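You operate a simulated robot arm through the tools that you are given. There is no shell and no other tool.

You run a simulated two-armed robot. Do the job below in one go: nothing can be reset, and whatever is moved stays where it is left.

Task
Close the tall box and band it.
Fine: press the blue tissue in it flat first; short flaps, then long ones; band it in its cradle with the blue lever and let the lever up again; leave the other tissue alone.

The check looks at the end state, three seconds after you hand in, the way a careful person would. Anything else that was tipped, shoved, dropped, spilled or broken makes it a failure.

Robot
Two 7-joint arms with fingered hands on one trunk that stands fixed in place. Base frame: the origin is at the foot of the trunk, x ahead of it, y to its left, z up. Readings come in cm, degrees, newtons and seconds.
The left shoulder is at [7, 14.6, 118.7], the right one opposite. With the tool pointing down near the work surface each hand reaches from about 34 to 78 cm from the base axis, measured 20 degrees to its own side. Payload 3.5 kg a hand.
The tool frame of a hand sits at the grasp point between the pads (the TCP): z along the fingers, y along the line on which they close. The tips reach 2.5 cm beyond it. Largest opening 8.8 cm; the body of the gripper starts 2.9 cm behind the TCP. The gripper is a hand of 4 fingers: y runs from the thumb to the fingers, the wrist lies at [-1.3, -9.7, -16.2] in the tool frame, and closing takes about 1.5 s.
Orientation is that of the tool frame in the base frame, as a unit quaternion [x, y, z, w]. With the fingers straight down and the wrist toward the robot, the tool's x, y and z point along [0, 1, 0], [1, 0, 0] and [0, 0, -1] of the base frame.

Tools
- The arms move only by the tool apply_moves. It takes "left_commands", "right_commands" or both (then of equal length, played together; a hand with none holds still); each is a list that holds one entry, the list of rows, each a list of 7 numbers: the shift along the base's x, y, z in cm, then the turn, a rotation vector about the base's x, y, z in rad, then the closure, from 0 (fully open) to 1 (shut). In form: [[[tx, ty, tz, ax, ay, az, grip], ...]]. A call has 1 to 20 rows; each row shifts and turns the commanded pose from where the row before left it. Rows are played at 5 a second. More than 5 cm and 8.6 degrees between two rows, or a gripper value outside its range, and nothing of the call is played. A pose out of reach is approached as far as the arm can. The call stops where the force on the tool passes 90 N (or 10 N more than at its start, if that is more) or the arm is blocked; 0.2 s more then pass. The fingers move at their own pace (about 4.5 cm/s each) and stop on an object; they squeeze with about 24 N. The grip force told is the motor's: it shows also when the fingers shut on nothing. Time passes only in rows, and 0.2 s behind the last, so rows that do not move let the fingers close. It gives the time, the measured TCP pose, the force on the tool (base axes), the opening and the grip force at its end, in the units of the frame above (readings bear some noise), with the torque about the TCP (base axes, N m) and any sound that the robot's microphone picked up, and new pictures: "views" is both (left out), scene, wrist or none (wrist: the cameras of the hands that moved).
- Cameras (640 x 400 px; columns grow to the right, rows downward): "scene" is now at [12.41, 4.9, 151.38]; the picture's right is [0.54, -0.84, 0.00], its down [-0.43, -0.28, -0.86] and it looks along [0.72, 0.47, -0.51] (base axes); focal length 299 px, centre (320, 200). "left" rides on the left gripper at [-6.4, -8.3, -9.8] in its tool frame; the picture's right is [-0.62, -0.37, 0.69], its down [0.71, -0.63, 0.30] and it looks along [0.32, 0.68, 0.65] (tool axes); focal length 265 px, centre (320, 200). "right" rides on the right gripper at [6.4, -8.3, -9.8] in its tool frame; the picture's right is [-0.62, 0.37, -0.69], its down [-0.71, -0.63, 0.30] and it looks along [-0.32, 0.68, 0.65] (tool axes); focal length 265 px, centre (320, 200). There is no depth. A picture from a camera that has moved, and an enlarged one, comes with that camera's place and axes in the base frame and with its lens.
- lift_body(by): slides the trunk up (or, below 0, down) by that many cm; the arms and the scene camera ride with it, the base frame stays. It gives what a move gives, with no picture.
- hand_shape(shape, hand): the hand has 4 fingers and takes this shape, open, in about a second: jaw (thumb against the fingers, like two jaws); tri (thumb and two fingers); tip (a fingertip pinch); poke (one finger out to press); point (the index stretched); flat (the hand flat); cup (the hand cupped); fist (a fist). The gripper value then closes the fingers along that shape, each until it touches; the sizes above hold for jaw. It gives what a move gives, with no picture.
- head_to(pan, tilt): turns the head with the scene camera to pan (to the left, within 86 degrees either way) and tilt (down, from -29 to 69), counted from straight ahead of the robot. It gives what a move gives, and a new picture of the scene camera.
- zoom(camera, box): a new picture of the part [left, top, right, bottom] of that camera's present view, enlarged. No time passes.
- hand_in(): hands the job in; it is judged then, once.

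Places have to be worked out from the pictures, the camera data and where the tool is seen. Open the grippers and draw the arms clear of the work before you hand the job in, unless the task says otherwise.

The tools are called as a command line: name --argument value ..., lists and objects as JSON in quotes. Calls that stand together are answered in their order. apply_moves: Moves the arms, as the interface text tells. Its arguments: {"type":"object","properties":{"left_commands":{"type":"array","items":{"type":"array","items":{"type":"array","items":{"type":"number"}}}},"right_commands":{"type":"array","items":{"type":"array","items":{"type":"array","items":{"type":"number"}}}},"views":{"type":"string","enum":["both","scene","wrist","none"]}},"required":[]} The other tools are called the same way: lift_body (by) slides the trunk up or down; hand_shape (shape, hand) gives the hand a shape; head_to (pan, tilt) turns the head that bears the scene camera; zoom (camera, box) takes an enlarged picture of a part of a camera's view; hand_in () hands the job in.

At the start:

```text
t: 0.0
left_ee_pos: [38.2, 43.78, 134.12]
left_tcp_rot: [0.707, 0.707, 0.0, 0.0]
left_ft_force: [-0.5, -0.4, 0.5]
left_ft_torque: [0.01, -0.01, 0.02]
left_opening: 8.76
left_grip_force: 0.0
left_shape: jaw
right_ee_pos: [45.4, 4.68, 131.72]
right_tcp_rot: [0.708, 0.707, 0.0, 0.0]
right_ft_force: [0.0, -0.3, -0.1]
right_ft_torque: [-0.04, 0.01, 0.01]
right_opening: 8.75
right_grip_force: 0.1
right_shape: jaw
trunk travel left (down, up): [-75.0, 9.0]
head pan, tilt: [32.8, 30.5]
```

scene: 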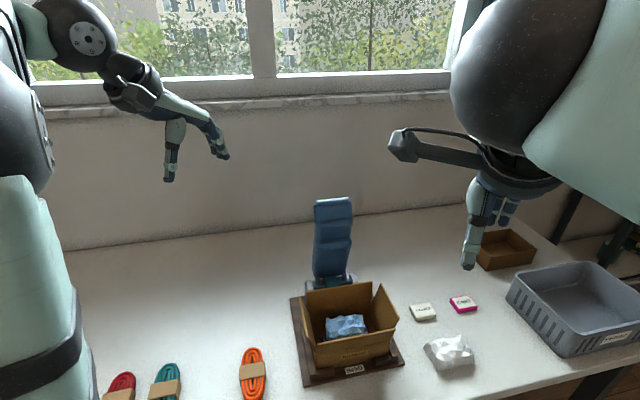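
right: 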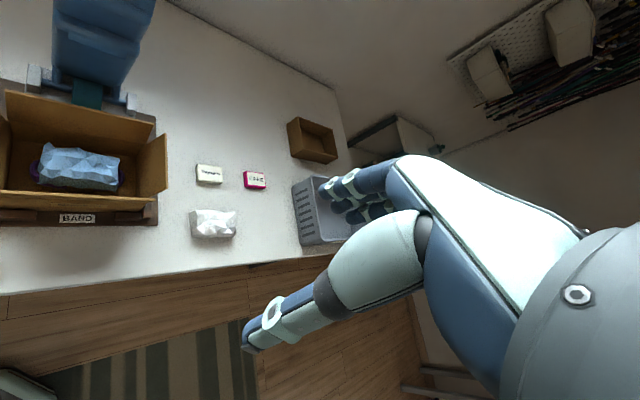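
left: 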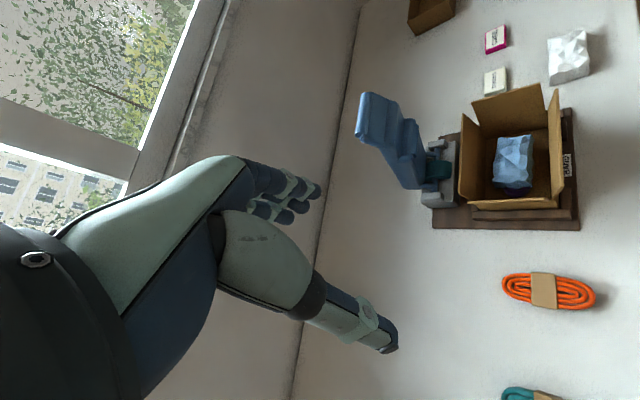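

I see an open carton with blue tissue standing in a cradle labelled BAND, with a blue lever behind it. I'll look closer before I move anything.

zoom --camera "scene" --box '[270, 180, 430, 390]'

zoom --camera "left" --box '[340, 60, 620, 240]'

zoom --camera "right" --box '[0, 0, 280, 260]'

head_to --pan 20 --tilt 50

```text
1.90 times, centred on (350, 285) of scene
camera zoom: at [12.41, 4.9, 151.38], right [0.54, -0.84, 0.0], down [-0.43, -0.28, -0.86], along [0.72, 0.47, -0.51], focal length 569 px, centre (263, 38)
```

zoom: 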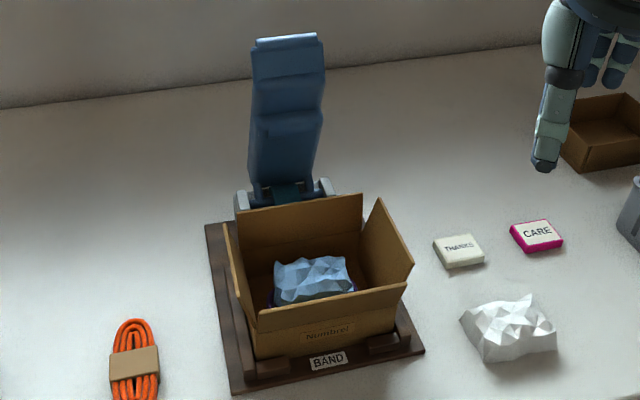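

```text
2.22 times, centred on (480, 150) of left
camera zoom: at [29.86, 37.25, 143.96], right [-0.37, -0.62, -0.69], down [-0.63, 0.71, -0.3], along [0.68, 0.32, -0.65], focal length 590 px, centre (-36, 311)
```

zoom: 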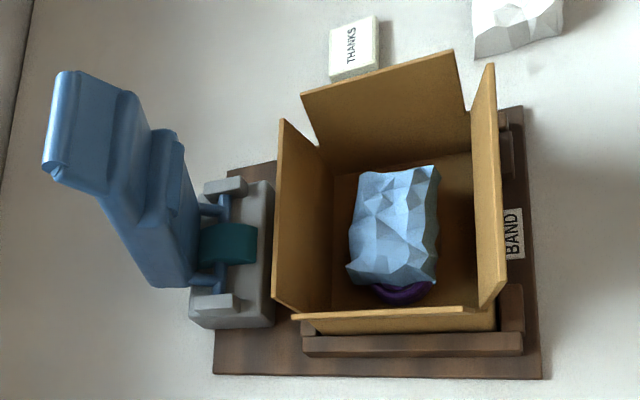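

```text
1.54 times, centred on (140, 130) of right
camera zoom: at [36.96, 11.03, 141.63], right [0.37, -0.62, 0.69], down [-0.63, -0.71, -0.3], along [0.68, -0.32, -0.65], focal length 408 px, centre (597, 308)
```

zoom: 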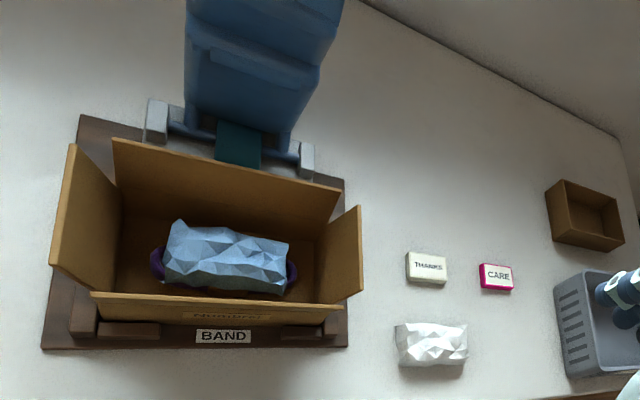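

```text
t: 0.8
left_ee_pos: [38.15, 43.64, 134.13]
left_tcp_rot: [0.707, 0.708, 0.0, 0.001]
left_ft_force: [0.0, -0.2, 0.3]
left_ft_torque: [0.01, 0.02, 0.03]
left_opening: 8.77
left_grip_force: 0.1
left_shape: jaw
right_ee_pos: [45.33, 4.66, 131.72]
right_tcp_rot: [0.708, 0.707, 0.0, 0.0]
right_ft_force: [0.1, -0.4, 0.4]
right_ft_torque: [0.0, 0.02, -0.01]
right_opening: 8.76
right_grip_force: 0.1
right_shape: jaw
trunk travel left (down, up): [-75.0, 9.0]
head pan, tilt: [20.0, 50.0]
camera scene: at [12.06, 2.65, 148.52], right [0.34, -0.94, 0.0], down [-0.72, -0.26, -0.64], along [0.6, 0.22, -0.77], focal length 299 px, centre (320, 200)
```

scene: 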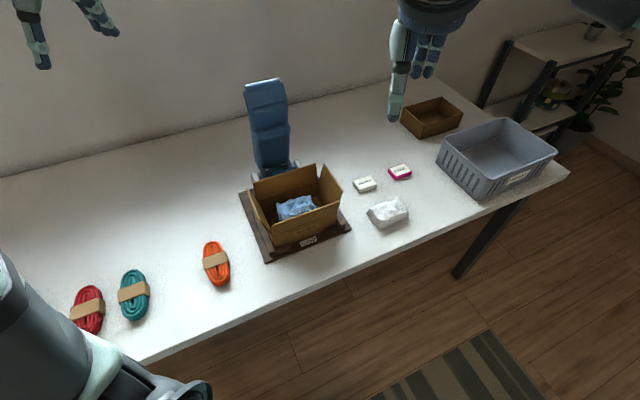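

The cradle looks turned about 45° to my base axes. I'll take tighter views so I can triangulate the box, the flaps and the lever.

zoom --camera "scene" --box '[230, 150, 360, 270]'

zoom --camera "left" --box '[440, 70, 590, 235]'

zoom --camera "right" --box '[0, 60, 180, 240]'

zoom --camera "left" --box '[345, 70, 475, 240]'

zoom --camera "scene" --box '[220, 60, 320, 200]'

```text
3.33 times, centred on (295, 210) of scene
camera zoom: at [12.06, 2.65, 148.52], right [0.34, -0.94, 0.0], down [-0.72, -0.26, -0.64], along [0.6, 0.22, -0.77], focal length 996 px, centre (403, 167)
```

zoom: 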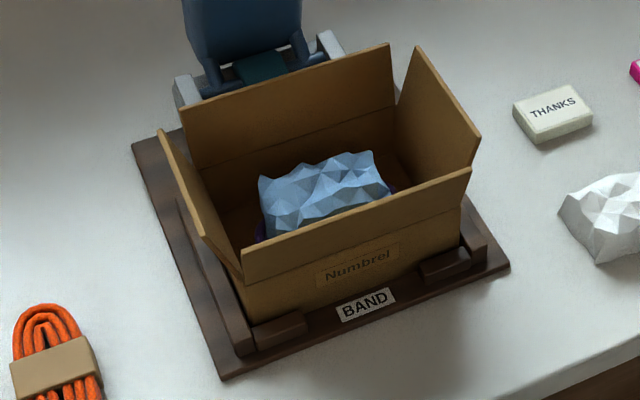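

```text
2.42 times, centred on (515, 152) of left
camera zoom: at [29.85, 37.25, 143.97], right [-0.37, -0.62, -0.69], down [-0.63, 0.71, -0.3], along [0.68, 0.32, -0.65], focal length 643 px, centre (-153, 315)
```

zoom: 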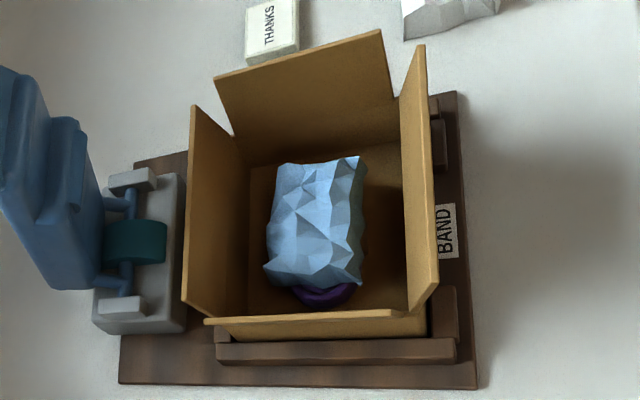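

```text
2.22 times, centred on (90, 150) of right
camera zoom: at [36.96, 11.02, 141.63], right [0.37, -0.62, 0.69], down [-0.63, -0.71, -0.3], along [0.68, -0.32, -0.65], focal length 590 px, centre (831, 311)
```

zoom: 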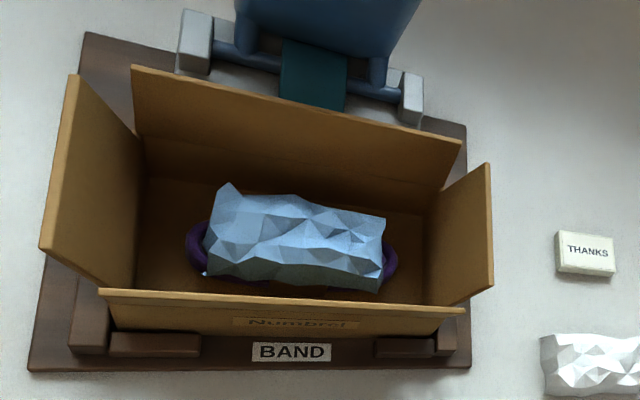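

```text
2.35 times, centred on (410, 155) of left
camera zoom: at [29.85, 37.25, 143.97], right [-0.37, -0.62, -0.69], down [-0.63, 0.71, -0.3], along [0.68, 0.32, -0.65], focal length 624 px, centre (108, 306)
```

zoom: 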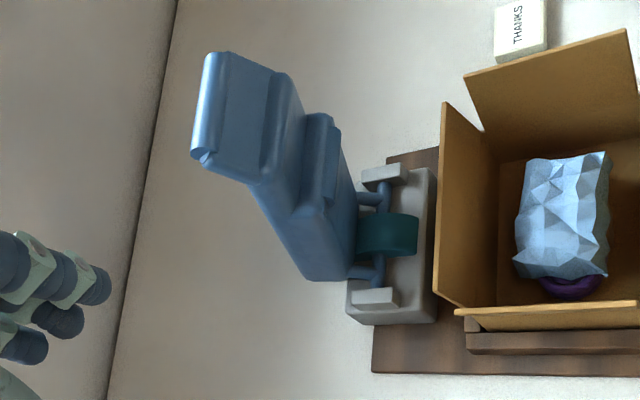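

```text
2.86 times, centred on (270, 130) of scene
camera zoom: at [12.06, 2.65, 148.52], right [0.34, -0.94, 0.0], down [-0.72, -0.26, -0.64], along [0.6, 0.22, -0.77], focal length 854 px, centre (463, 400)
```

zoom: 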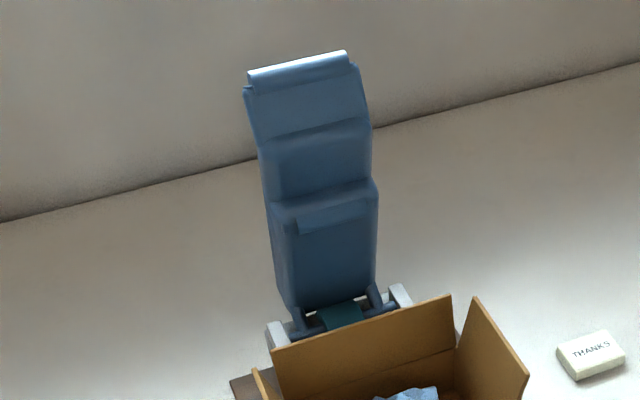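

Triangulation puts the plate top at z≈81, its front edge running from (41.3, 27.7) to (58.7, 10.4), and the front flap's top edge at z≈93.6. I need the fold lines and the lever size, so I'll zoom tighter.

zoom --camera "scene" --box '[255, 190, 305, 240]'

zoom --camera "scene" --box '[300, 155, 350, 225]'

zoom --camera "left" --box '[480, 150, 570, 220]'

zoom --camera "right" --box '[90, 100, 170, 220]'

zoom --camera "right" --box '[0, 0, 180, 130]'

```text
8.00 times, centred on (280, 215) of scene
camera zoom: at [12.06, 2.65, 148.52], right [0.34, -0.94, 0.0], down [-0.72, -0.26, -0.64], along [0.6, 0.22, -0.77], focal length 2391 px, centre (640, 80)
```

zoom: 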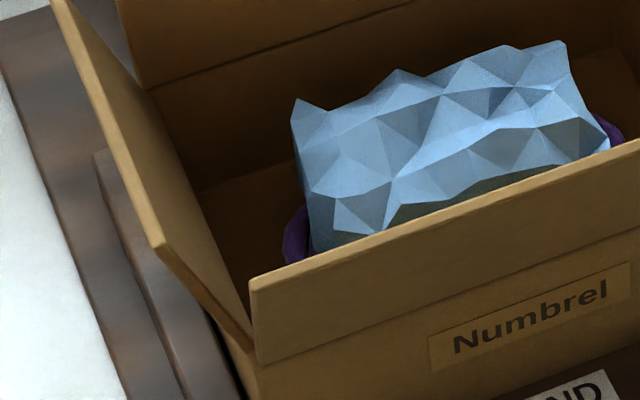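

```text
5.71 times, centred on (325, 190) of scene
camera zoom: at [12.06, 2.65, 148.52], right [0.34, -0.94, 0.0], down [-0.72, -0.26, -0.64], along [0.6, 0.22, -0.77], focal length 1708 px, centre (291, 257)
```

zoom: 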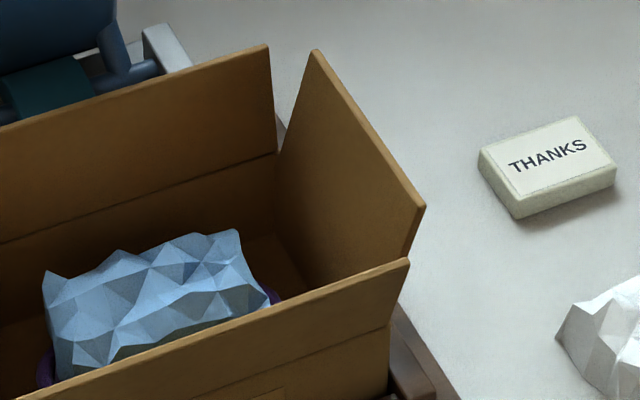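

```text
5.71 times, centred on (525, 185) of left
camera zoom: at [29.85, 37.25, 143.97], right [-0.37, -0.62, -0.69], down [-0.63, 0.71, -0.3], along [0.68, 0.32, -0.65], focal length 1517 px, centre (-851, 286)
```

zoom: 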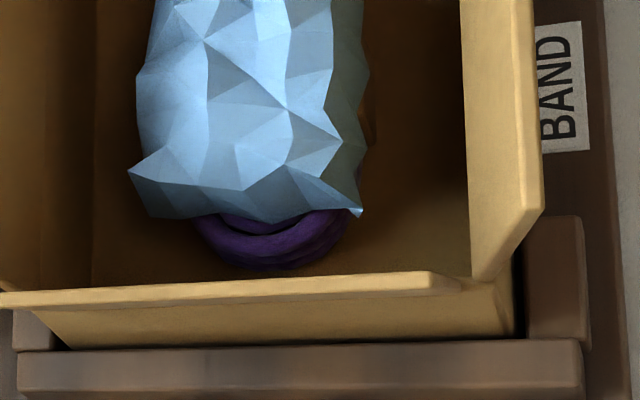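

```text
3.33 times, centred on (130, 160) of right
camera zoom: at [36.96, 11.02, 141.63], right [0.37, -0.62, 0.69], down [-0.63, -0.71, -0.3], along [0.68, -0.32, -0.65], focal length 885 px, centre (953, 333)
```

zoom: 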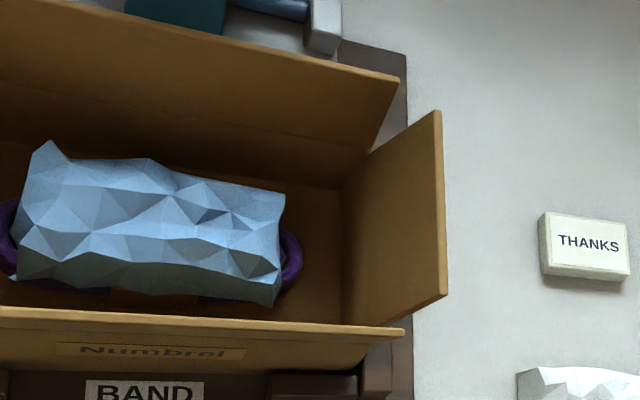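

```text
3.08 times, centred on (90, 65) of right
camera zoom: at [36.96, 11.02, 141.63], right [0.37, -0.62, 0.69], down [-0.63, -0.71, -0.3], along [0.68, -0.32, -0.65], focal length 817 px, centre (1028, 615)
```

zoom: 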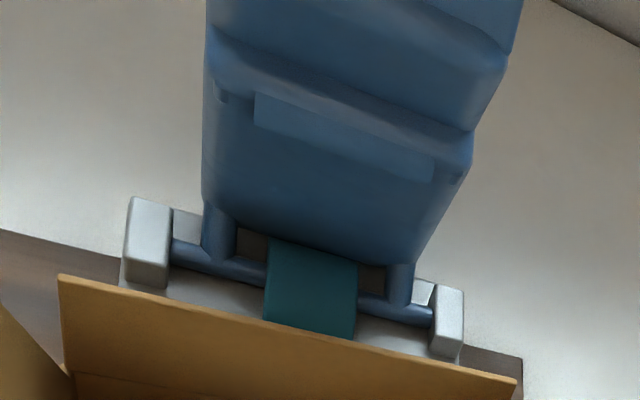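

The box works out at about 17.6 × 11.8 cm, centred near (55.9, 24.9). The folds are at z≈88.5, the flap tips at z≈94, the lever hinge near (68, 37, 84) and the lever tip at z≈113. Next I'll try the fist shape on the left hand while it's still clear and see what it looks like.

hand_shape --hand "left" --shape "fist"

head_to --pan 45 --tilt 25

zoom --camera "left" --box '[0, 0, 640, 400]'

```text
t: 1.7
left_ee_pos: [38.17, 43.71, 134.03]
left_tcp_rot: [0.707, 0.707, 0.0, 0.0]
left_ft_force: [1.3, -0.1, -0.1]
left_ft_torque: [0.01, 0.02, 0.0]
left_opening: 0.0
left_grip_force: 0.0
left_shape: fist
right_ee_pos: [45.44, 4.71, 131.72]
right_tcp_rot: [0.708, 0.707, -0.001, -0.001]
right_ft_force: [0.0, -0.1, 0.6]
right_ft_torque: [0.04, 0.02, 0.01]
right_opening: 8.74
right_grip_force: 0.1
right_shape: jaw
trunk travel left (down, up): [-75.0, 9.0]
head pan, tilt: [20.0, 50.0]
```

```text
t: 2.6
left_ee_pos: [38.16, 43.73, 134.11]
left_tcp_rot: [0.706, 0.708, 0.0, 0.0]
left_ft_force: [0.7, -0.2, 0.1]
left_ft_torque: [0.01, 0.0, 0.02]
left_opening: 0.0
left_grip_force: 0.0
left_shape: fist
right_ee_pos: [45.31, 4.65, 131.72]
right_tcp_rot: [0.707, 0.707, -0.001, 0.0]
right_ft_force: [0.2, 1.2, 0.7]
right_ft_torque: [-0.01, 0.05, -0.01]
right_opening: 8.76
right_grip_force: 0.0
right_shape: jaw
trunk travel left (down, up): [-75.0, 9.0]
head pan, tilt: [45.0, 25.0]
camera scene: at [11.35, 6.51, 152.25], right [0.71, -0.71, 0.0], down [-0.3, -0.3, -0.91], along [0.64, 0.64, -0.42], focal length 299 px, centre (320, 200)
```

scene: 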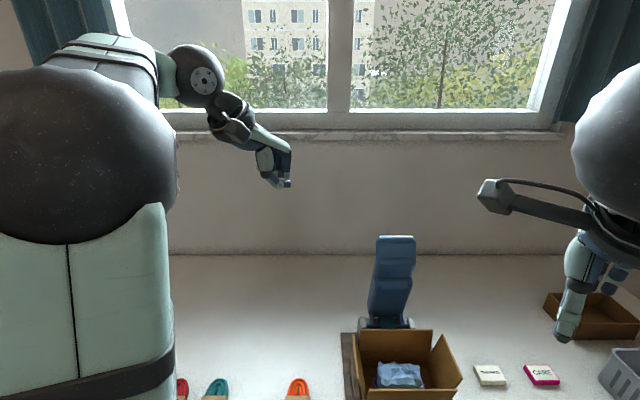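

```text
1.00 times, centred on (320, 200) of left (not enlarged: the box is as wide or as high as the picture)
camera zoom: at [29.85, 37.24, 143.97], right [-0.37, -0.62, -0.69], down [-0.63, 0.71, -0.3], along [0.68, 0.32, -0.65], focal length 265 px, centre (320, 200)
```

zoom: 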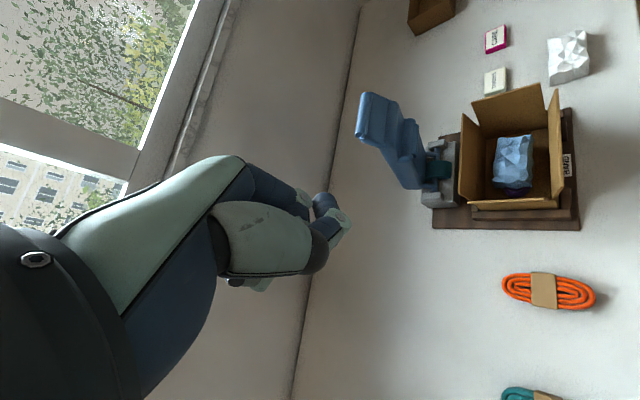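

zoom --camera "scene" --box '[150, 30, 310, 200]'

zoom --camera "scene" --box '[340, 220, 470, 400]'

```text
2.35 times, centred on (230, 115) of scene
camera zoom: at [11.35, 6.51, 152.25], right [0.71, -0.71, 0.0], down [-0.3, -0.3, -0.91], along [0.64, 0.64, -0.42], focal length 703 px, centre (532, 400)
```

zoom: 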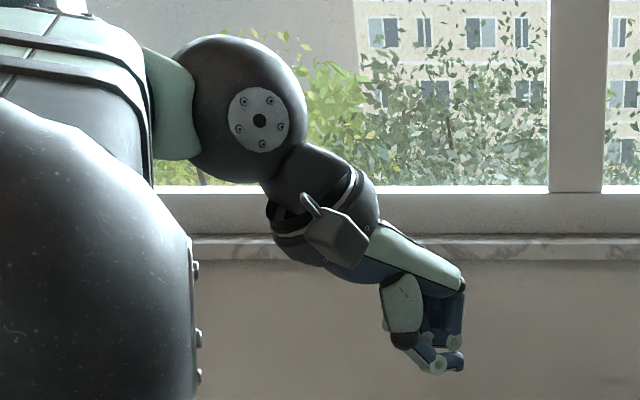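

```text
2.22 times, centred on (405, 310) of scene
camera zoom: at [11.35, 6.51, 152.25], right [0.71, -0.71, 0.0], down [-0.3, -0.3, -0.91], along [0.64, 0.64, -0.42], focal length 664 px, centre (131, -44)
```

zoom: 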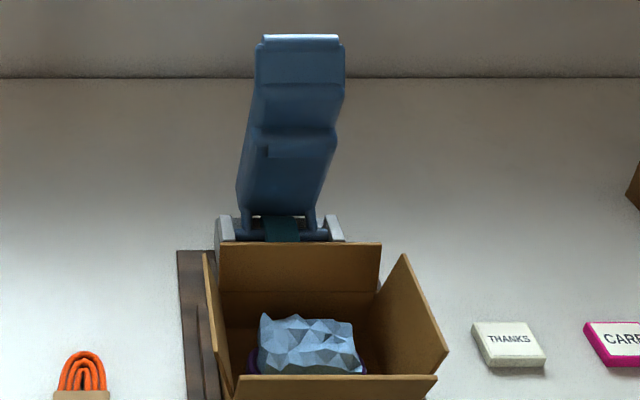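

The fist curls down to about TCP level with a compact footprint, so it should work for pressing. I'll first move the right hand aside and turn it so its camera sees the box, which leaves room for the left arm.

apply_moves --right_commands '[[[-0.3, -1.7, 0, 0, 0, 0.131, 0], [-0.3, -1.7, 0, 0, 0, 0.131, 0], [-0.3, -1.7, 0, 0, 0, 0.131, 0], [-0.3, -1.7, 0, 0, 0, 0.131, 0], [-0.3, -1.7, 0, 0, 0, 0.131, 0], [-0.3, -1.7, 0, 0, 0, 0.13, 0]]]' --views "wrist"

head_to --pan 28 --tilt 42

```text
t: 4.0
left_ee_pos: [38.08, 43.59, 134.07]
left_tcp_rot: [0.707, 0.707, -0.001, 0.0]
left_ft_force: [-0.2, -0.2, 0.4]
left_ft_torque: [0.01, 0.0, -0.01]
left_opening: 0.0
left_grip_force: 0.0
left_shape: fist
right_ee_pos: [43.54, -5.45, 131.68]
right_tcp_rot: [0.381, 0.924, 0.0, 0.0]
right_ft_force: [-0.9, 0.9, -0.9]
right_ft_torque: [0.01, -0.01, 0.01]
right_opening: 8.77
right_grip_force: 0.2
right_shape: jaw
trunk travel left (down, up): [-75.0, 9.0]
head pan, tilt: [45.0, 25.0]
camera right: at [33.04, -6.9, 141.57], right [0.7, -0.18, 0.69], down [0.06, -0.95, -0.3], along [0.71, 0.26, -0.65], focal length 265 px, centre (320, 200)
```

right: 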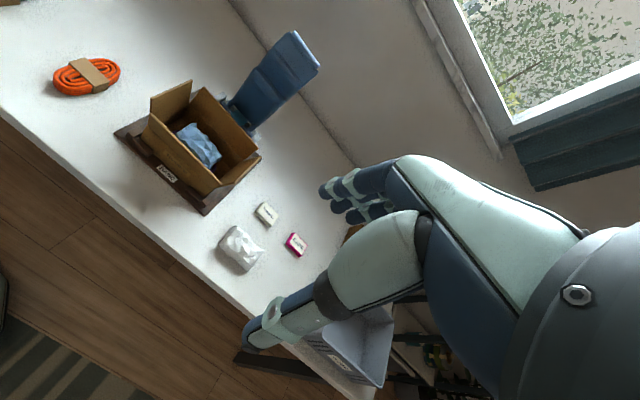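

```text
t: 4.8
left_ee_pos: [38.08, 43.82, 134.07]
left_tcp_rot: [0.707, 0.707, 0.0, 0.0]
left_ft_force: [-1.0, 0.5, 0.2]
left_ft_torque: [0.01, 0.0, -0.03]
left_opening: 0.01
left_grip_force: 0.1
left_shape: fist
right_ee_pos: [43.53, -5.27, 131.65]
right_tcp_rot: [0.383, 0.924, 0.0, -0.001]
right_ft_force: [-0.5, -0.2, -0.2]
right_ft_torque: [0.01, 0.0, -0.02]
right_opening: 8.75
right_grip_force: 0.1
right_shape: jaw
trunk travel left (down, up): [-75.0, 9.0]
head pan, tilt: [28.0, 42.0]
camera scene: at [12.21, 3.95, 149.64], right [0.47, -0.88, 0.0], down [-0.59, -0.31, -0.74], along [0.66, 0.35, -0.67], focal length 299 px, centre (320, 200)
```

scene: 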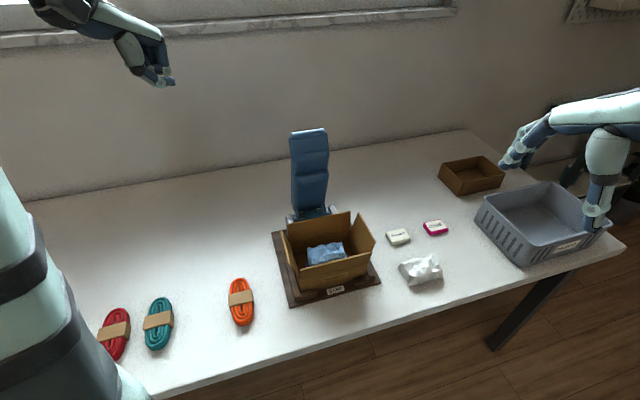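

The right hand is parked with a clear view of the box. Now I'll bring the left fist over the middle of the box, high above the flaps and turned 45° to line up with it.

apply_moves --left_commands '[[[1.78, -1.89, -3.0, 0, 0, 0.0785, 0], [1.78, -1.89, -3.0, 0, 0, 0.0785, 0], [1.78, -1.89, -3.0, 0, 0, 0.0785, 0], [1.78, -1.89, -3.0, 0, 0, 0.0785, 0], [1.78, -1.89, -3.0, 0, 0, 0.0785, 0], [1.78, -1.89, -3.0, 0, 0, 0.0785, 0], [1.78, -1.89, -3.0, 0, 0, 0.0785, 0], [1.78, -1.89, -3.0, 0, 0, 0.0785, 0], [1.78, -1.89, -3.0, 0, 0, 0.0785, 0], [1.78, -1.89, -3.0, 0, 0, 0.0785, 0], [0, 0, 0, 0, 0, 0, 0]]]'

zoom --camera "scene" --box '[230, 100, 420, 310]'

zoom --camera "right" --box '[80, 10, 340, 230]'

```text
t: 7.2
left_ee_pos: [56.08, 25.5, 104.04]
left_tcp_rot: [0.366, 0.93, -0.019, 0.012]
left_ft_force: [0.3, 0.5, 0.2]
left_ft_torque: [-0.01, 0.0, 0.01]
left_opening: 0.0
left_grip_force: 0.1
left_shape: fist
right_ee_pos: [43.56, -5.31, 131.72]
right_tcp_rot: [0.383, 0.924, -0.001, 0.0]
right_ft_force: [-0.4, 0.9, -0.9]
right_ft_torque: [0.01, -0.01, 0.01]
right_opening: 8.77
right_grip_force: 0.0
right_shape: jaw
trunk travel left (down, up): [-75.0, 9.0]
head pan, tilt: [28.0, 42.0]
camera scene: at [12.15, 3.9, 149.64], right [0.47, -0.88, 0.0], down [-0.59, -0.31, -0.74], along [0.66, 0.35, -0.67], focal length 299 px, centre (320, 200)
camera left: at [55.09, 15.5, 114.37], right [0.21, -0.72, -0.66], down [-0.95, 0.01, -0.31], along [0.23, 0.69, -0.68], focal length 265 px, centre (320, 200)
```

scene: 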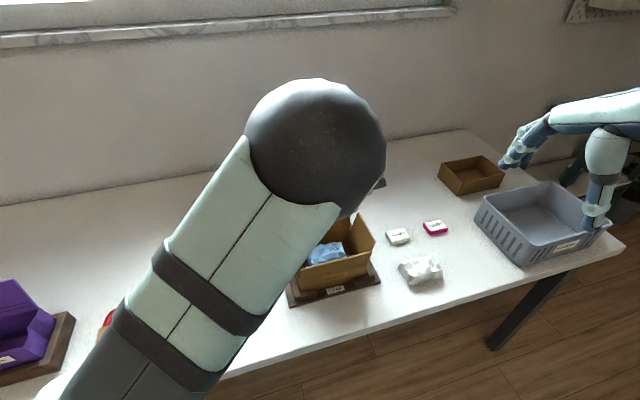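
left: 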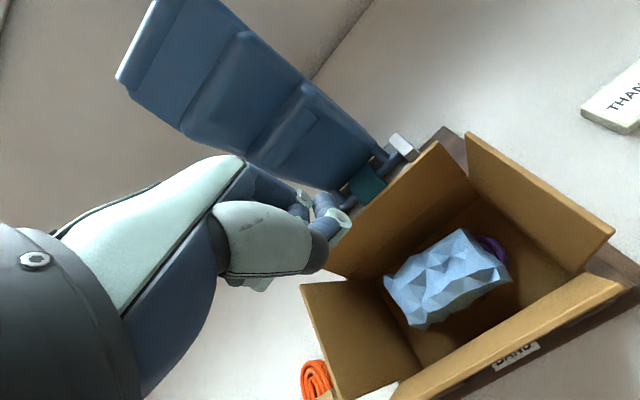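

```text
1.90 times, centred on (325, 205) of scene
camera zoom: at [12.15, 3.9, 149.64], right [0.47, -0.88, 0.0], down [-0.59, -0.31, -0.74], along [0.66, 0.35, -0.67], focal length 569 px, centre (310, 190)
```

zoom: 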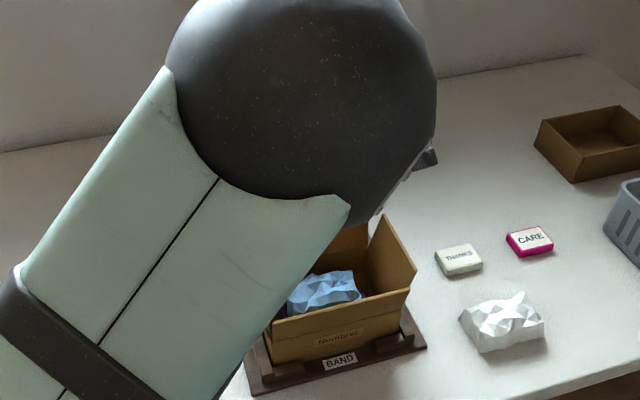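

```text
1.82 times, centred on (210, 120) of right
camera zoom: at [32.98, -6.77, 141.61], right [0.7, -0.18, 0.69], down [0.06, -0.95, -0.3], along [0.71, 0.25, -0.65], focal length 483 px, centre (520, 346)
```

zoom: 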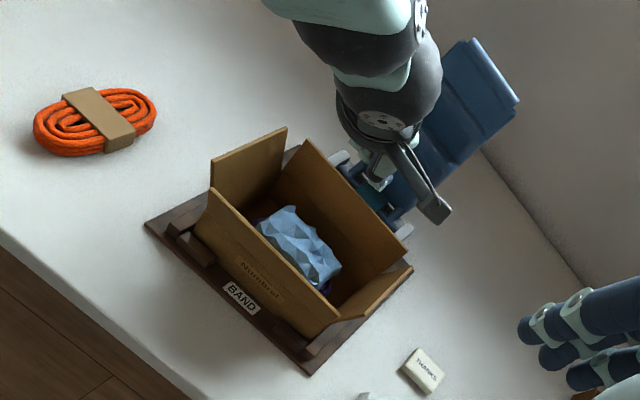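

The fist hangs above the box and the tissue centre is near (55.6, 24). I'll shift slightly and come down to just above the tissue, then check from the right camera.

apply_moves --left_commands '[[[-0.2, -0.6, -2.5, 0, 0, 0, 0], [-0.2, -0.6, -2.5, 0, 0, 0, 0], [0, 0, -2.5, 0, 0, 0, 0], [0, 0, -1.5, 0, 0, 0, 0], [0, 0, 0, 0, 0, 0, 0]]]' --views "wrist"

zoom --camera "right" --box '[100, 40, 280, 220]'

zoom --camera "left" --box '[200, 100, 600, 400]'

```text
t: 8.4
left_ee_pos: [55.49, 23.49, 95.05]
left_tcp_rot: [0.383, 0.924, 0.001, 0.0]
left_ft_force: [0.5, 0.4, -0.1]
left_ft_torque: [0.03, 0.0, 0.01]
left_opening: 0.01
left_grip_force: 0.1
left_shape: fist
right_ee_pos: [43.6, -5.3, 131.61]
right_tcp_rot: [0.383, 0.924, 0.0, 0.0]
right_ft_force: [-0.7, -0.9, -0.4]
right_ft_torque: [0.0, 0.01, -0.01]
right_opening: 8.75
right_grip_force: 0.1
right_shape: jaw
trunk travel left (down, up): [-75.0, 9.0]
head pan, tilt: [28.0, 42.0]
camera left: at [54.27, 13.06, 104.87], right [0.18, -0.7, -0.69], down [-0.95, 0.06, -0.3], along [0.25, 0.71, -0.65], focal length 265 px, centre (320, 200)
```

left: 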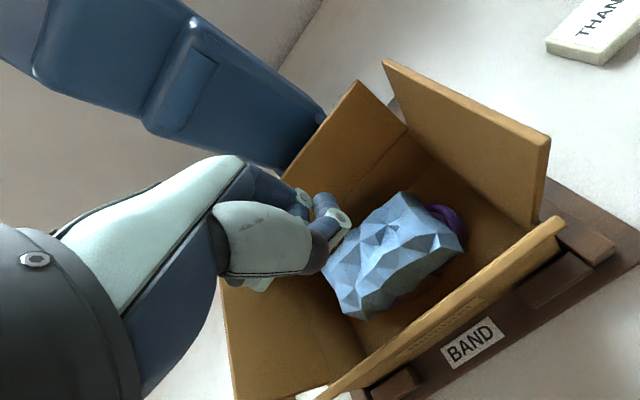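

```text
2.22 times, centred on (190, 130) of right
camera zoom: at [33.01, -6.79, 141.6], right [0.7, -0.18, 0.69], down [0.06, -0.95, -0.3], along [0.71, 0.25, -0.65], focal length 590 px, centre (609, 356)
```

zoom: 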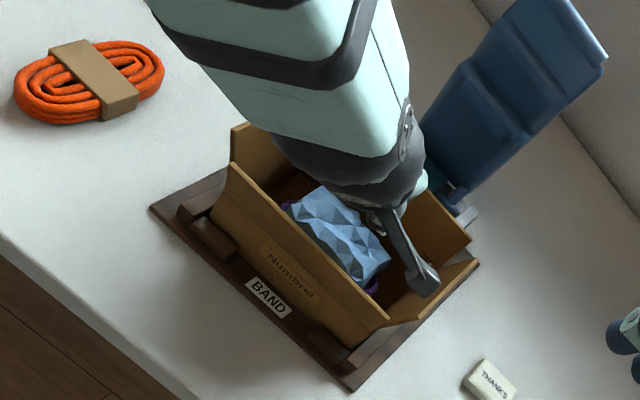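

```text
1.33 times, centred on (400, 250) of left
camera zoom: at [54.27, 13.06, 104.87], right [0.18, -0.7, -0.69], down [-0.95, 0.06, -0.3], along [0.25, 0.71, -0.65], focal length 354 px, centre (213, 133)
```

zoom: 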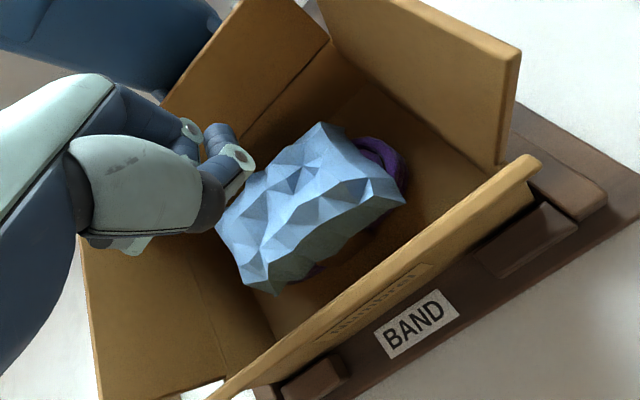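

The fist is just above the tissue, about over its centre. I'll press down in small steps and watch the force.

apply_moves --left_commands '[[[0.2, 0, -1.0, 0, 0, 0, 0], [0.2, 0, -1.0, 0, 0, 0, 0], [0, 0, -1.0, 0, 0, 0, 0], [0, 0, -0.7, 0, 0, 0, 0]]]' --views "wrist"

zoom --camera "right" --box '[100, 40, 280, 220]'

```text
t: 9.4
left_ee_pos: [56.03, 23.65, 91.43]
left_tcp_rot: [0.384, 0.924, 0.001, 0.0]
left_ft_force: [-0.3, 0.4, -0.4]
left_ft_torque: [-0.01, 0.0, 0.02]
left_opening: 0.0
left_grip_force: 0.0
left_shape: fist
right_ee_pos: [43.6, -5.24, 131.72]
right_tcp_rot: [0.382, 0.924, 0.0, 0.0]
right_ft_force: [0.1, -0.2, -0.3]
right_ft_torque: [0.01, 0.01, 0.0]
right_opening: 8.76
right_grip_force: 0.1
right_shape: jaw
trunk travel left (down, up): [-75.0, 9.0]
head pan, tilt: [28.0, 42.0]
camera left: at [54.69, 13.18, 101.31], right [0.18, -0.7, -0.69], down [-0.95, 0.06, -0.3], along [0.25, 0.71, -0.65], focal length 265 px, centre (320, 200)
```

left: 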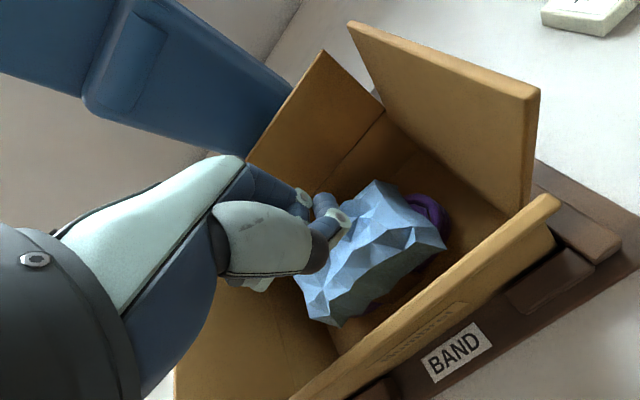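

```text
2.22 times, centred on (190, 130) of right
camera zoom: at [33.09, -6.73, 141.58], right [0.7, -0.18, 0.69], down [0.06, -0.95, -0.3], along [0.71, 0.25, -0.65], focal length 590 px, centre (609, 356)
```

zoom: 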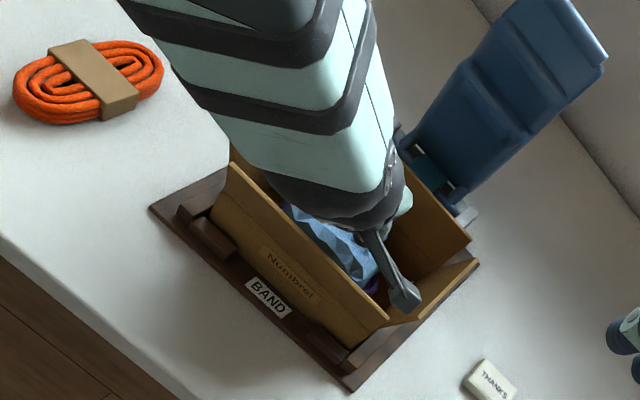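

No contact yet at z≈91.4. I'll keep going down gently.

apply_moves --left_commands '[[[0.1, 0.2, -0.7, 0, 0, 0, 0], [0.1, 0.1, -0.7, 0, 0, 0, 0], [0, 0, -0.6, 0, 0, 0, 0]]]' --views "wrist"

```text
t: 10.2
left_ee_pos: [56.25, 23.85, 89.33]
left_tcp_rot: [0.382, 0.924, 0.0, 0.0]
left_ft_force: [1.2, -0.1, 0.9]
left_ft_torque: [-0.03, -0.02, 0.03]
left_opening: 0.0
left_grip_force: 0.1
left_shape: fist
right_ee_pos: [43.47, -5.31, 131.79]
right_tcp_rot: [0.383, 0.924, 0.0, 0.0]
right_ft_force: [0.1, 0.4, 0.3]
right_ft_torque: [-0.02, 0.01, -0.03]
right_opening: 8.76
right_grip_force: 0.0
right_shape: jaw
trunk travel left (down, up): [-75.0, 9.0]
head pan, tilt: [28.0, 42.0]
camera left: at [54.88, 13.41, 99.24], right [0.18, -0.7, -0.69], down [-0.95, 0.06, -0.3], along [0.25, 0.71, -0.65], focal length 265 px, centre (320, 200)
```

left: 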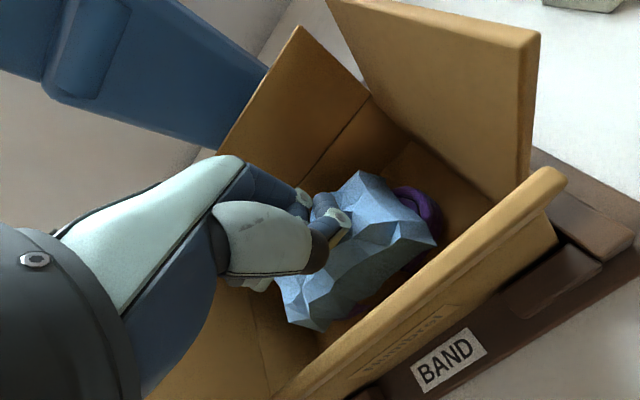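

Force is just starting to show, so I'm at about first contact. I'll continue in 0.5 cm steps.

apply_moves --left_commands '[[[0, 0, -0.6, 0, 0, 0, 0], [0, 0, -0.6, 0, 0, 0, 0]]]' --views "wrist"

```text
t: 10.8
left_ee_pos: [56.19, 23.9, 88.03]
left_tcp_rot: [0.382, 0.924, 0.0, 0.0]
left_ft_force: [-0.3, -0.4, 0.3]
left_ft_torque: [-0.01, 0.02, 0.03]
left_opening: 0.02
left_grip_force: 0.0
left_shape: fist
right_ee_pos: [43.63, -5.26, 131.64]
right_tcp_rot: [0.382, 0.924, 0.0, -0.001]
right_ft_force: [0.1, -0.3, 1.0]
right_ft_torque: [0.03, -0.04, 0.02]
right_opening: 8.76
right_grip_force: 0.1
right_shape: jaw
trunk travel left (down, up): [-75.0, 9.0]
head pan, tilt: [28.0, 42.0]
camera left: at [54.91, 13.46, 98.0], right [0.18, -0.7, -0.69], down [-0.95, 0.06, -0.3], along [0.25, 0.71, -0.65], focal length 265 px, centre (320, 200)
```

left: 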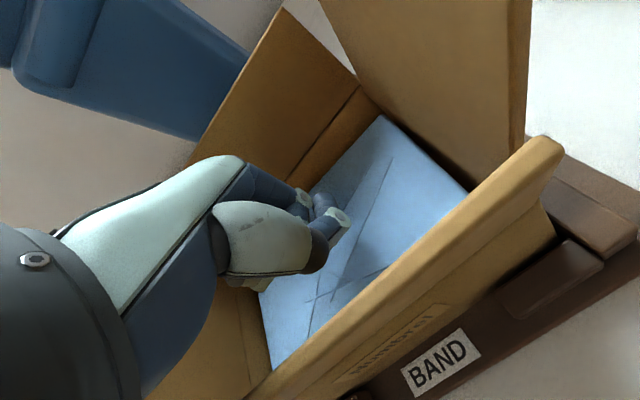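

The tissue gave way and now lies as a flat creased sheet across the box. I'll lift straight up and look.

apply_moves --left_commands '[[[0, 0, 1.5, 0, 0, 0, 0], [0, 0, 3, 0, 0, 0, 0], [0, 0, 4, 0, 0, 0, 0], [0, 0, 4, 0, 0, 0, 0], [0, 0, 4, 0, 0, 0, 0]]]' --views "wrist"

zoom --camera "right" --box '[100, 40, 280, 220]'

```text
t: 12.0
left_ee_pos: [56.19, 24.03, 104.6]
left_tcp_rot: [0.382, 0.924, -0.001, 0.0]
left_ft_force: [0.6, 0.1, 0.3]
left_ft_torque: [0.04, -0.02, 0.01]
left_opening: 0.0
left_grip_force: 0.0
left_shape: fist
right_ee_pos: [43.42, -5.37, 131.84]
right_tcp_rot: [0.382, 0.924, 0.0, 0.0]
right_ft_force: [0.2, -0.1, 0.1]
right_ft_torque: [-0.02, -0.02, -0.03]
right_opening: 8.74
right_grip_force: 0.0
right_shape: jaw
trunk travel left (down, up): [-75.0, 9.0]
head pan, tilt: [28.0, 42.0]
camera left: at [54.81, 13.53, 114.64], right [0.18, -0.7, -0.69], down [-0.95, 0.06, -0.3], along [0.25, 0.71, -0.65], focal length 265 px, centre (320, 200)
```

left: 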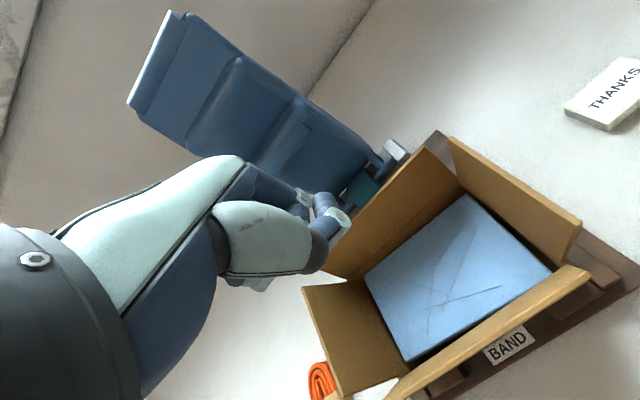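

```text
2.22 times, centred on (190, 130) of right
camera zoom: at [32.9, -6.79, 141.62], right [0.7, -0.18, 0.69], down [0.06, -0.95, -0.3], along [0.71, 0.25, -0.65], focal length 590 px, centre (609, 356)
```

zoom: 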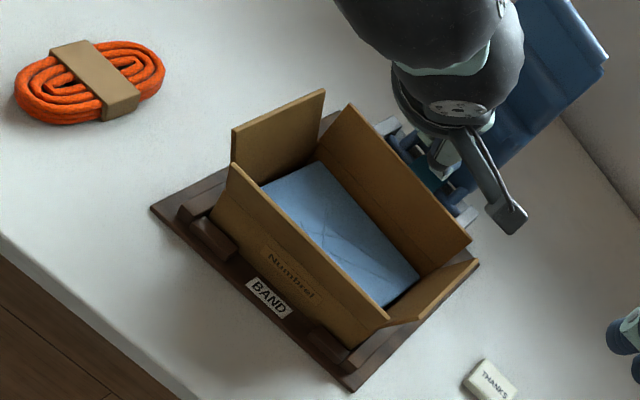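

The tissue is flat and the box hasn't moved. Next is the left short flap, so I'll move the fist out past its left side and down to about z 93.

apply_moves --left_commands '[[[-3.15, 3.18, 0, 0, 0, 0, 0], [-3.15, 3.18, 0, 0, 0, 0, 0], [-3.15, 3.18, 0, 0, 0, 0, 0], [-3.15, 3.18, -2, 0, 0, 0, 0], [0, 0, -4, 0, 0, 0, 0], [0, 0, -3.5, 0, 0, 0, 0], [0, 0, -2, 0, 0, 0, 0], [0, 0, 0, 0, 0, 0, 0]]]'

zoom --camera "right" --box '[80, 30, 280, 220]'

zoom --camera "scene" --box '[230, 100, 420, 310]'

```text
t: 13.8
left_ee_pos: [43.53, 36.65, 93.17]
left_tcp_rot: [0.382, 0.924, 0.0, 0.0]
left_ft_force: [0.5, 0.8, -0.7]
left_ft_torque: [-0.04, 0.03, -0.03]
left_opening: 0.01
left_grip_force: 0.1
left_shape: fist
right_ee_pos: [43.52, -5.29, 131.66]
right_tcp_rot: [0.383, 0.924, 0.0, 0.0]
right_ft_force: [0.2, -0.7, -0.4]
right_ft_torque: [-0.01, -0.03, 0.01]
right_opening: 8.74
right_grip_force: 0.1
right_shape: jaw
trunk travel left (down, up): [-75.0, 9.0]
head pan, tilt: [28.0, 42.0]
camera scene: at [12.21, 3.87, 149.63], right [0.47, -0.88, 0.0], down [-0.59, -0.31, -0.74], along [0.66, 0.35, -0.67], focal length 299 px, centre (320, 200)
camera left: at [42.19, 26.18, 103.11], right [0.18, -0.7, -0.69], down [-0.95, 0.06, -0.3], along [0.25, 0.71, -0.65], focal length 265 px, centre (320, 200)
```

scene: 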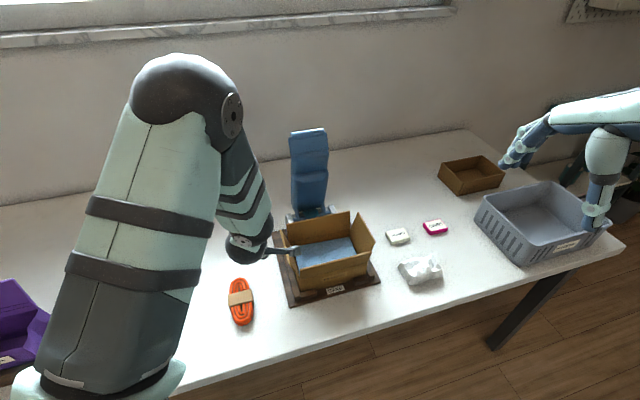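
left: 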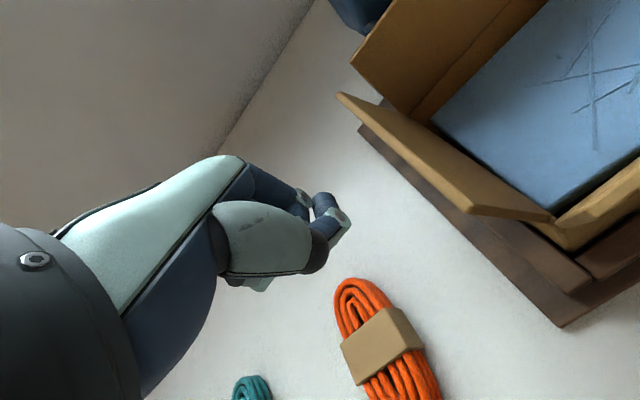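

```text
2.11 times, centred on (180, 125) of right
camera zoom: at [33.03, -6.8, 141.59], right [0.7, -0.18, 0.69], down [0.06, -0.95, -0.3], along [0.71, 0.25, -0.65], focal length 559 px, centre (615, 358)
```

zoom: 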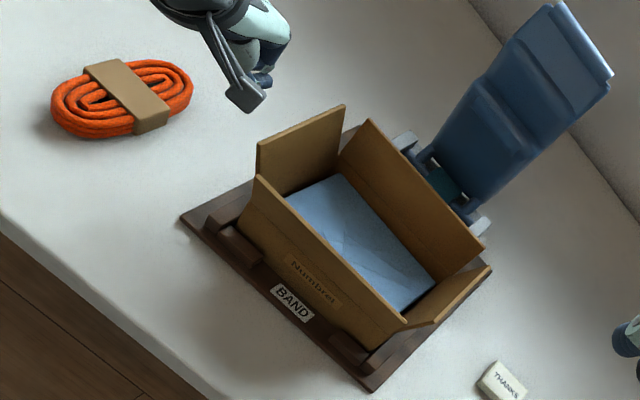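

```text
1.90 times, centred on (325, 205) of scene
camera zoom: at [12.21, 3.87, 149.63], right [0.47, -0.88, 0.0], down [-0.59, -0.31, -0.74], along [0.66, 0.35, -0.67], focal length 569 px, centre (310, 190)
```

zoom: 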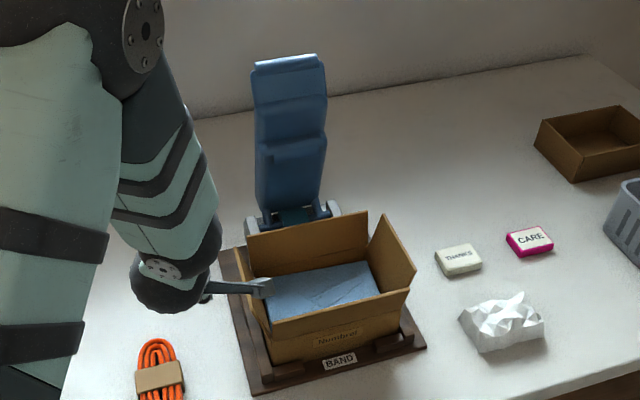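

The fist is at about a=-17 in the box frame, roughly 6 cm outside the left flap tip at mid-depth. I'll sweep toward the box in steps and watch for contact.

apply_moves --left_commands '[[[1.06, -1.06, 0, 0, 0, 0, 0], [1.06, -1.06, 0, 0, 0, 0, 0], [1.06, -1.06, 0, 0, 0, 0, 0], [0.7, -0.7, 0, 0, 0, 0, 0]]]' --views "wrist"

zoom --camera "right" --box '[80, 30, 280, 220]'

```text
t: 14.8
left_ee_pos: [47.37, 32.74, 93.2]
left_tcp_rot: [0.382, 0.924, 0.0, 0.001]
left_ft_force: [0.0, -0.2, 1.0]
left_ft_torque: [0.02, 0.0, 0.01]
left_opening: 0.0
left_grip_force: 0.1
left_shape: fist
right_ee_pos: [43.56, -5.32, 131.68]
right_tcp_rot: [0.383, 0.924, 0.001, 0.001]
right_ft_force: [0.9, -0.3, 0.6]
right_ft_torque: [-0.01, -0.03, 0.0]
right_opening: 8.79
right_grip_force: 0.0
right_shape: jaw
trunk travel left (down, up): [-75.0, 9.0]
head pan, tilt: [28.0, 42.0]
camera left: at [46.14, 22.26, 103.07], right [0.18, -0.7, -0.69], down [-0.95, 0.06, -0.3], along [0.25, 0.71, -0.65], focal length 265 px, centre (320, 200)
```

left: 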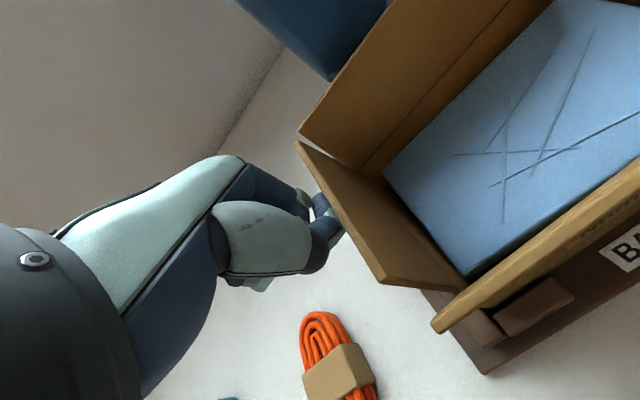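

```text
2.11 times, centred on (180, 125) of right
camera zoom: at [33.07, -6.79, 141.58], right [0.7, -0.18, 0.69], down [0.06, -0.95, -0.3], along [0.71, 0.25, -0.65], focal length 559 px, centre (615, 358)
```

zoom: 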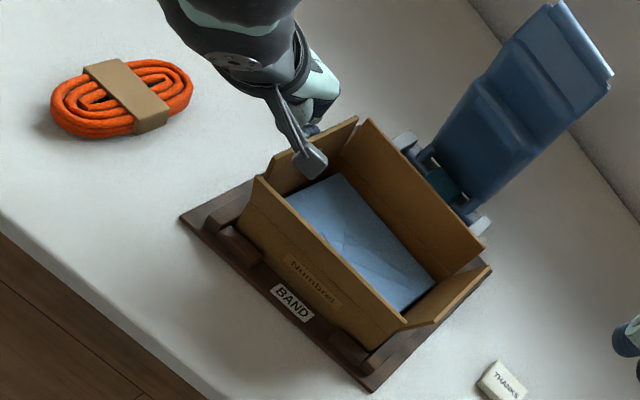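

The left flap is swinging in with almost no force. I'll keep sweeping inward while coming down.

apply_moves --left_commands '[[[0.92, -0.92, -0.2, 0, 0, 0, 0], [0.92, -0.92, -0.4, 0, 0, 0, 0], [0.92, -0.92, -0.6, 0, 0, 0, 0], [0.92, -0.92, -0.6, 0, 0, 0, 0]]]' --views "wrist"

zoom --camera "right" --box '[80, 30, 280, 220]'

```text
t: 15.8
left_ee_pos: [51.2, 29.01, 91.21]
left_tcp_rot: [0.382, 0.924, 0.0, 0.0]
left_ft_force: [-0.3, 0.2, 0.5]
left_ft_torque: [-0.02, 0.02, 0.02]
left_opening: 0.0
left_grip_force: 0.0
left_shape: fist
right_ee_pos: [43.49, -5.27, 131.81]
right_tcp_rot: [0.383, 0.924, -0.001, 0.0]
right_ft_force: [-0.4, -0.7, 0.2]
right_ft_torque: [-0.03, 0.03, -0.01]
right_opening: 8.74
right_grip_force: 0.0
right_shape: jaw
trunk travel left (down, up): [-75.0, 9.0]
head pan, tilt: [28.0, 42.0]
camera left: at [49.91, 18.57, 101.2], right [0.18, -0.7, -0.69], down [-0.95, 0.06, -0.3], along [0.25, 0.71, -0.65], focal length 265 px, centre (320, 200)
```

left: 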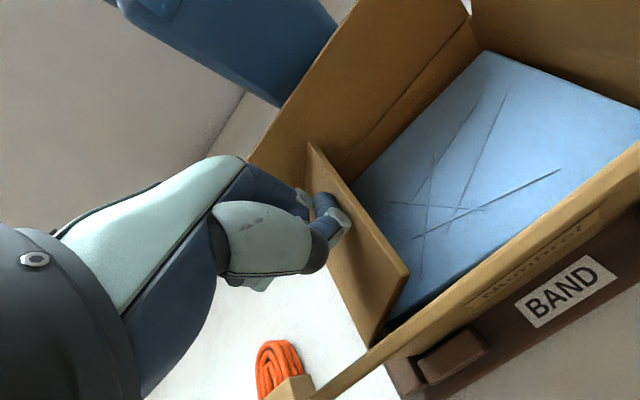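

```text
2.11 times, centred on (180, 125) of right
camera zoom: at [33.1, -6.8, 141.57], right [0.7, -0.18, 0.69], down [0.06, -0.95, -0.3], along [0.71, 0.25, -0.65], focal length 559 px, centre (615, 358)
```

zoom: 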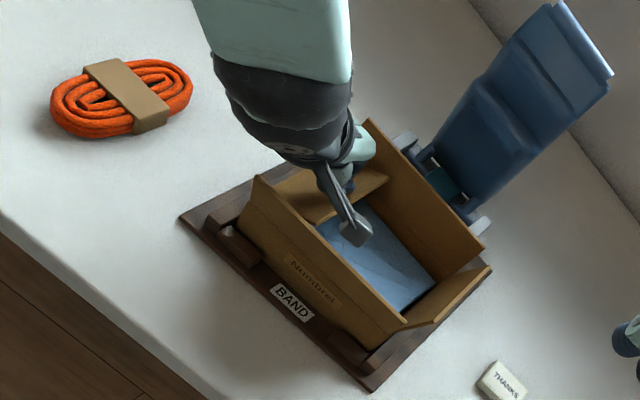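

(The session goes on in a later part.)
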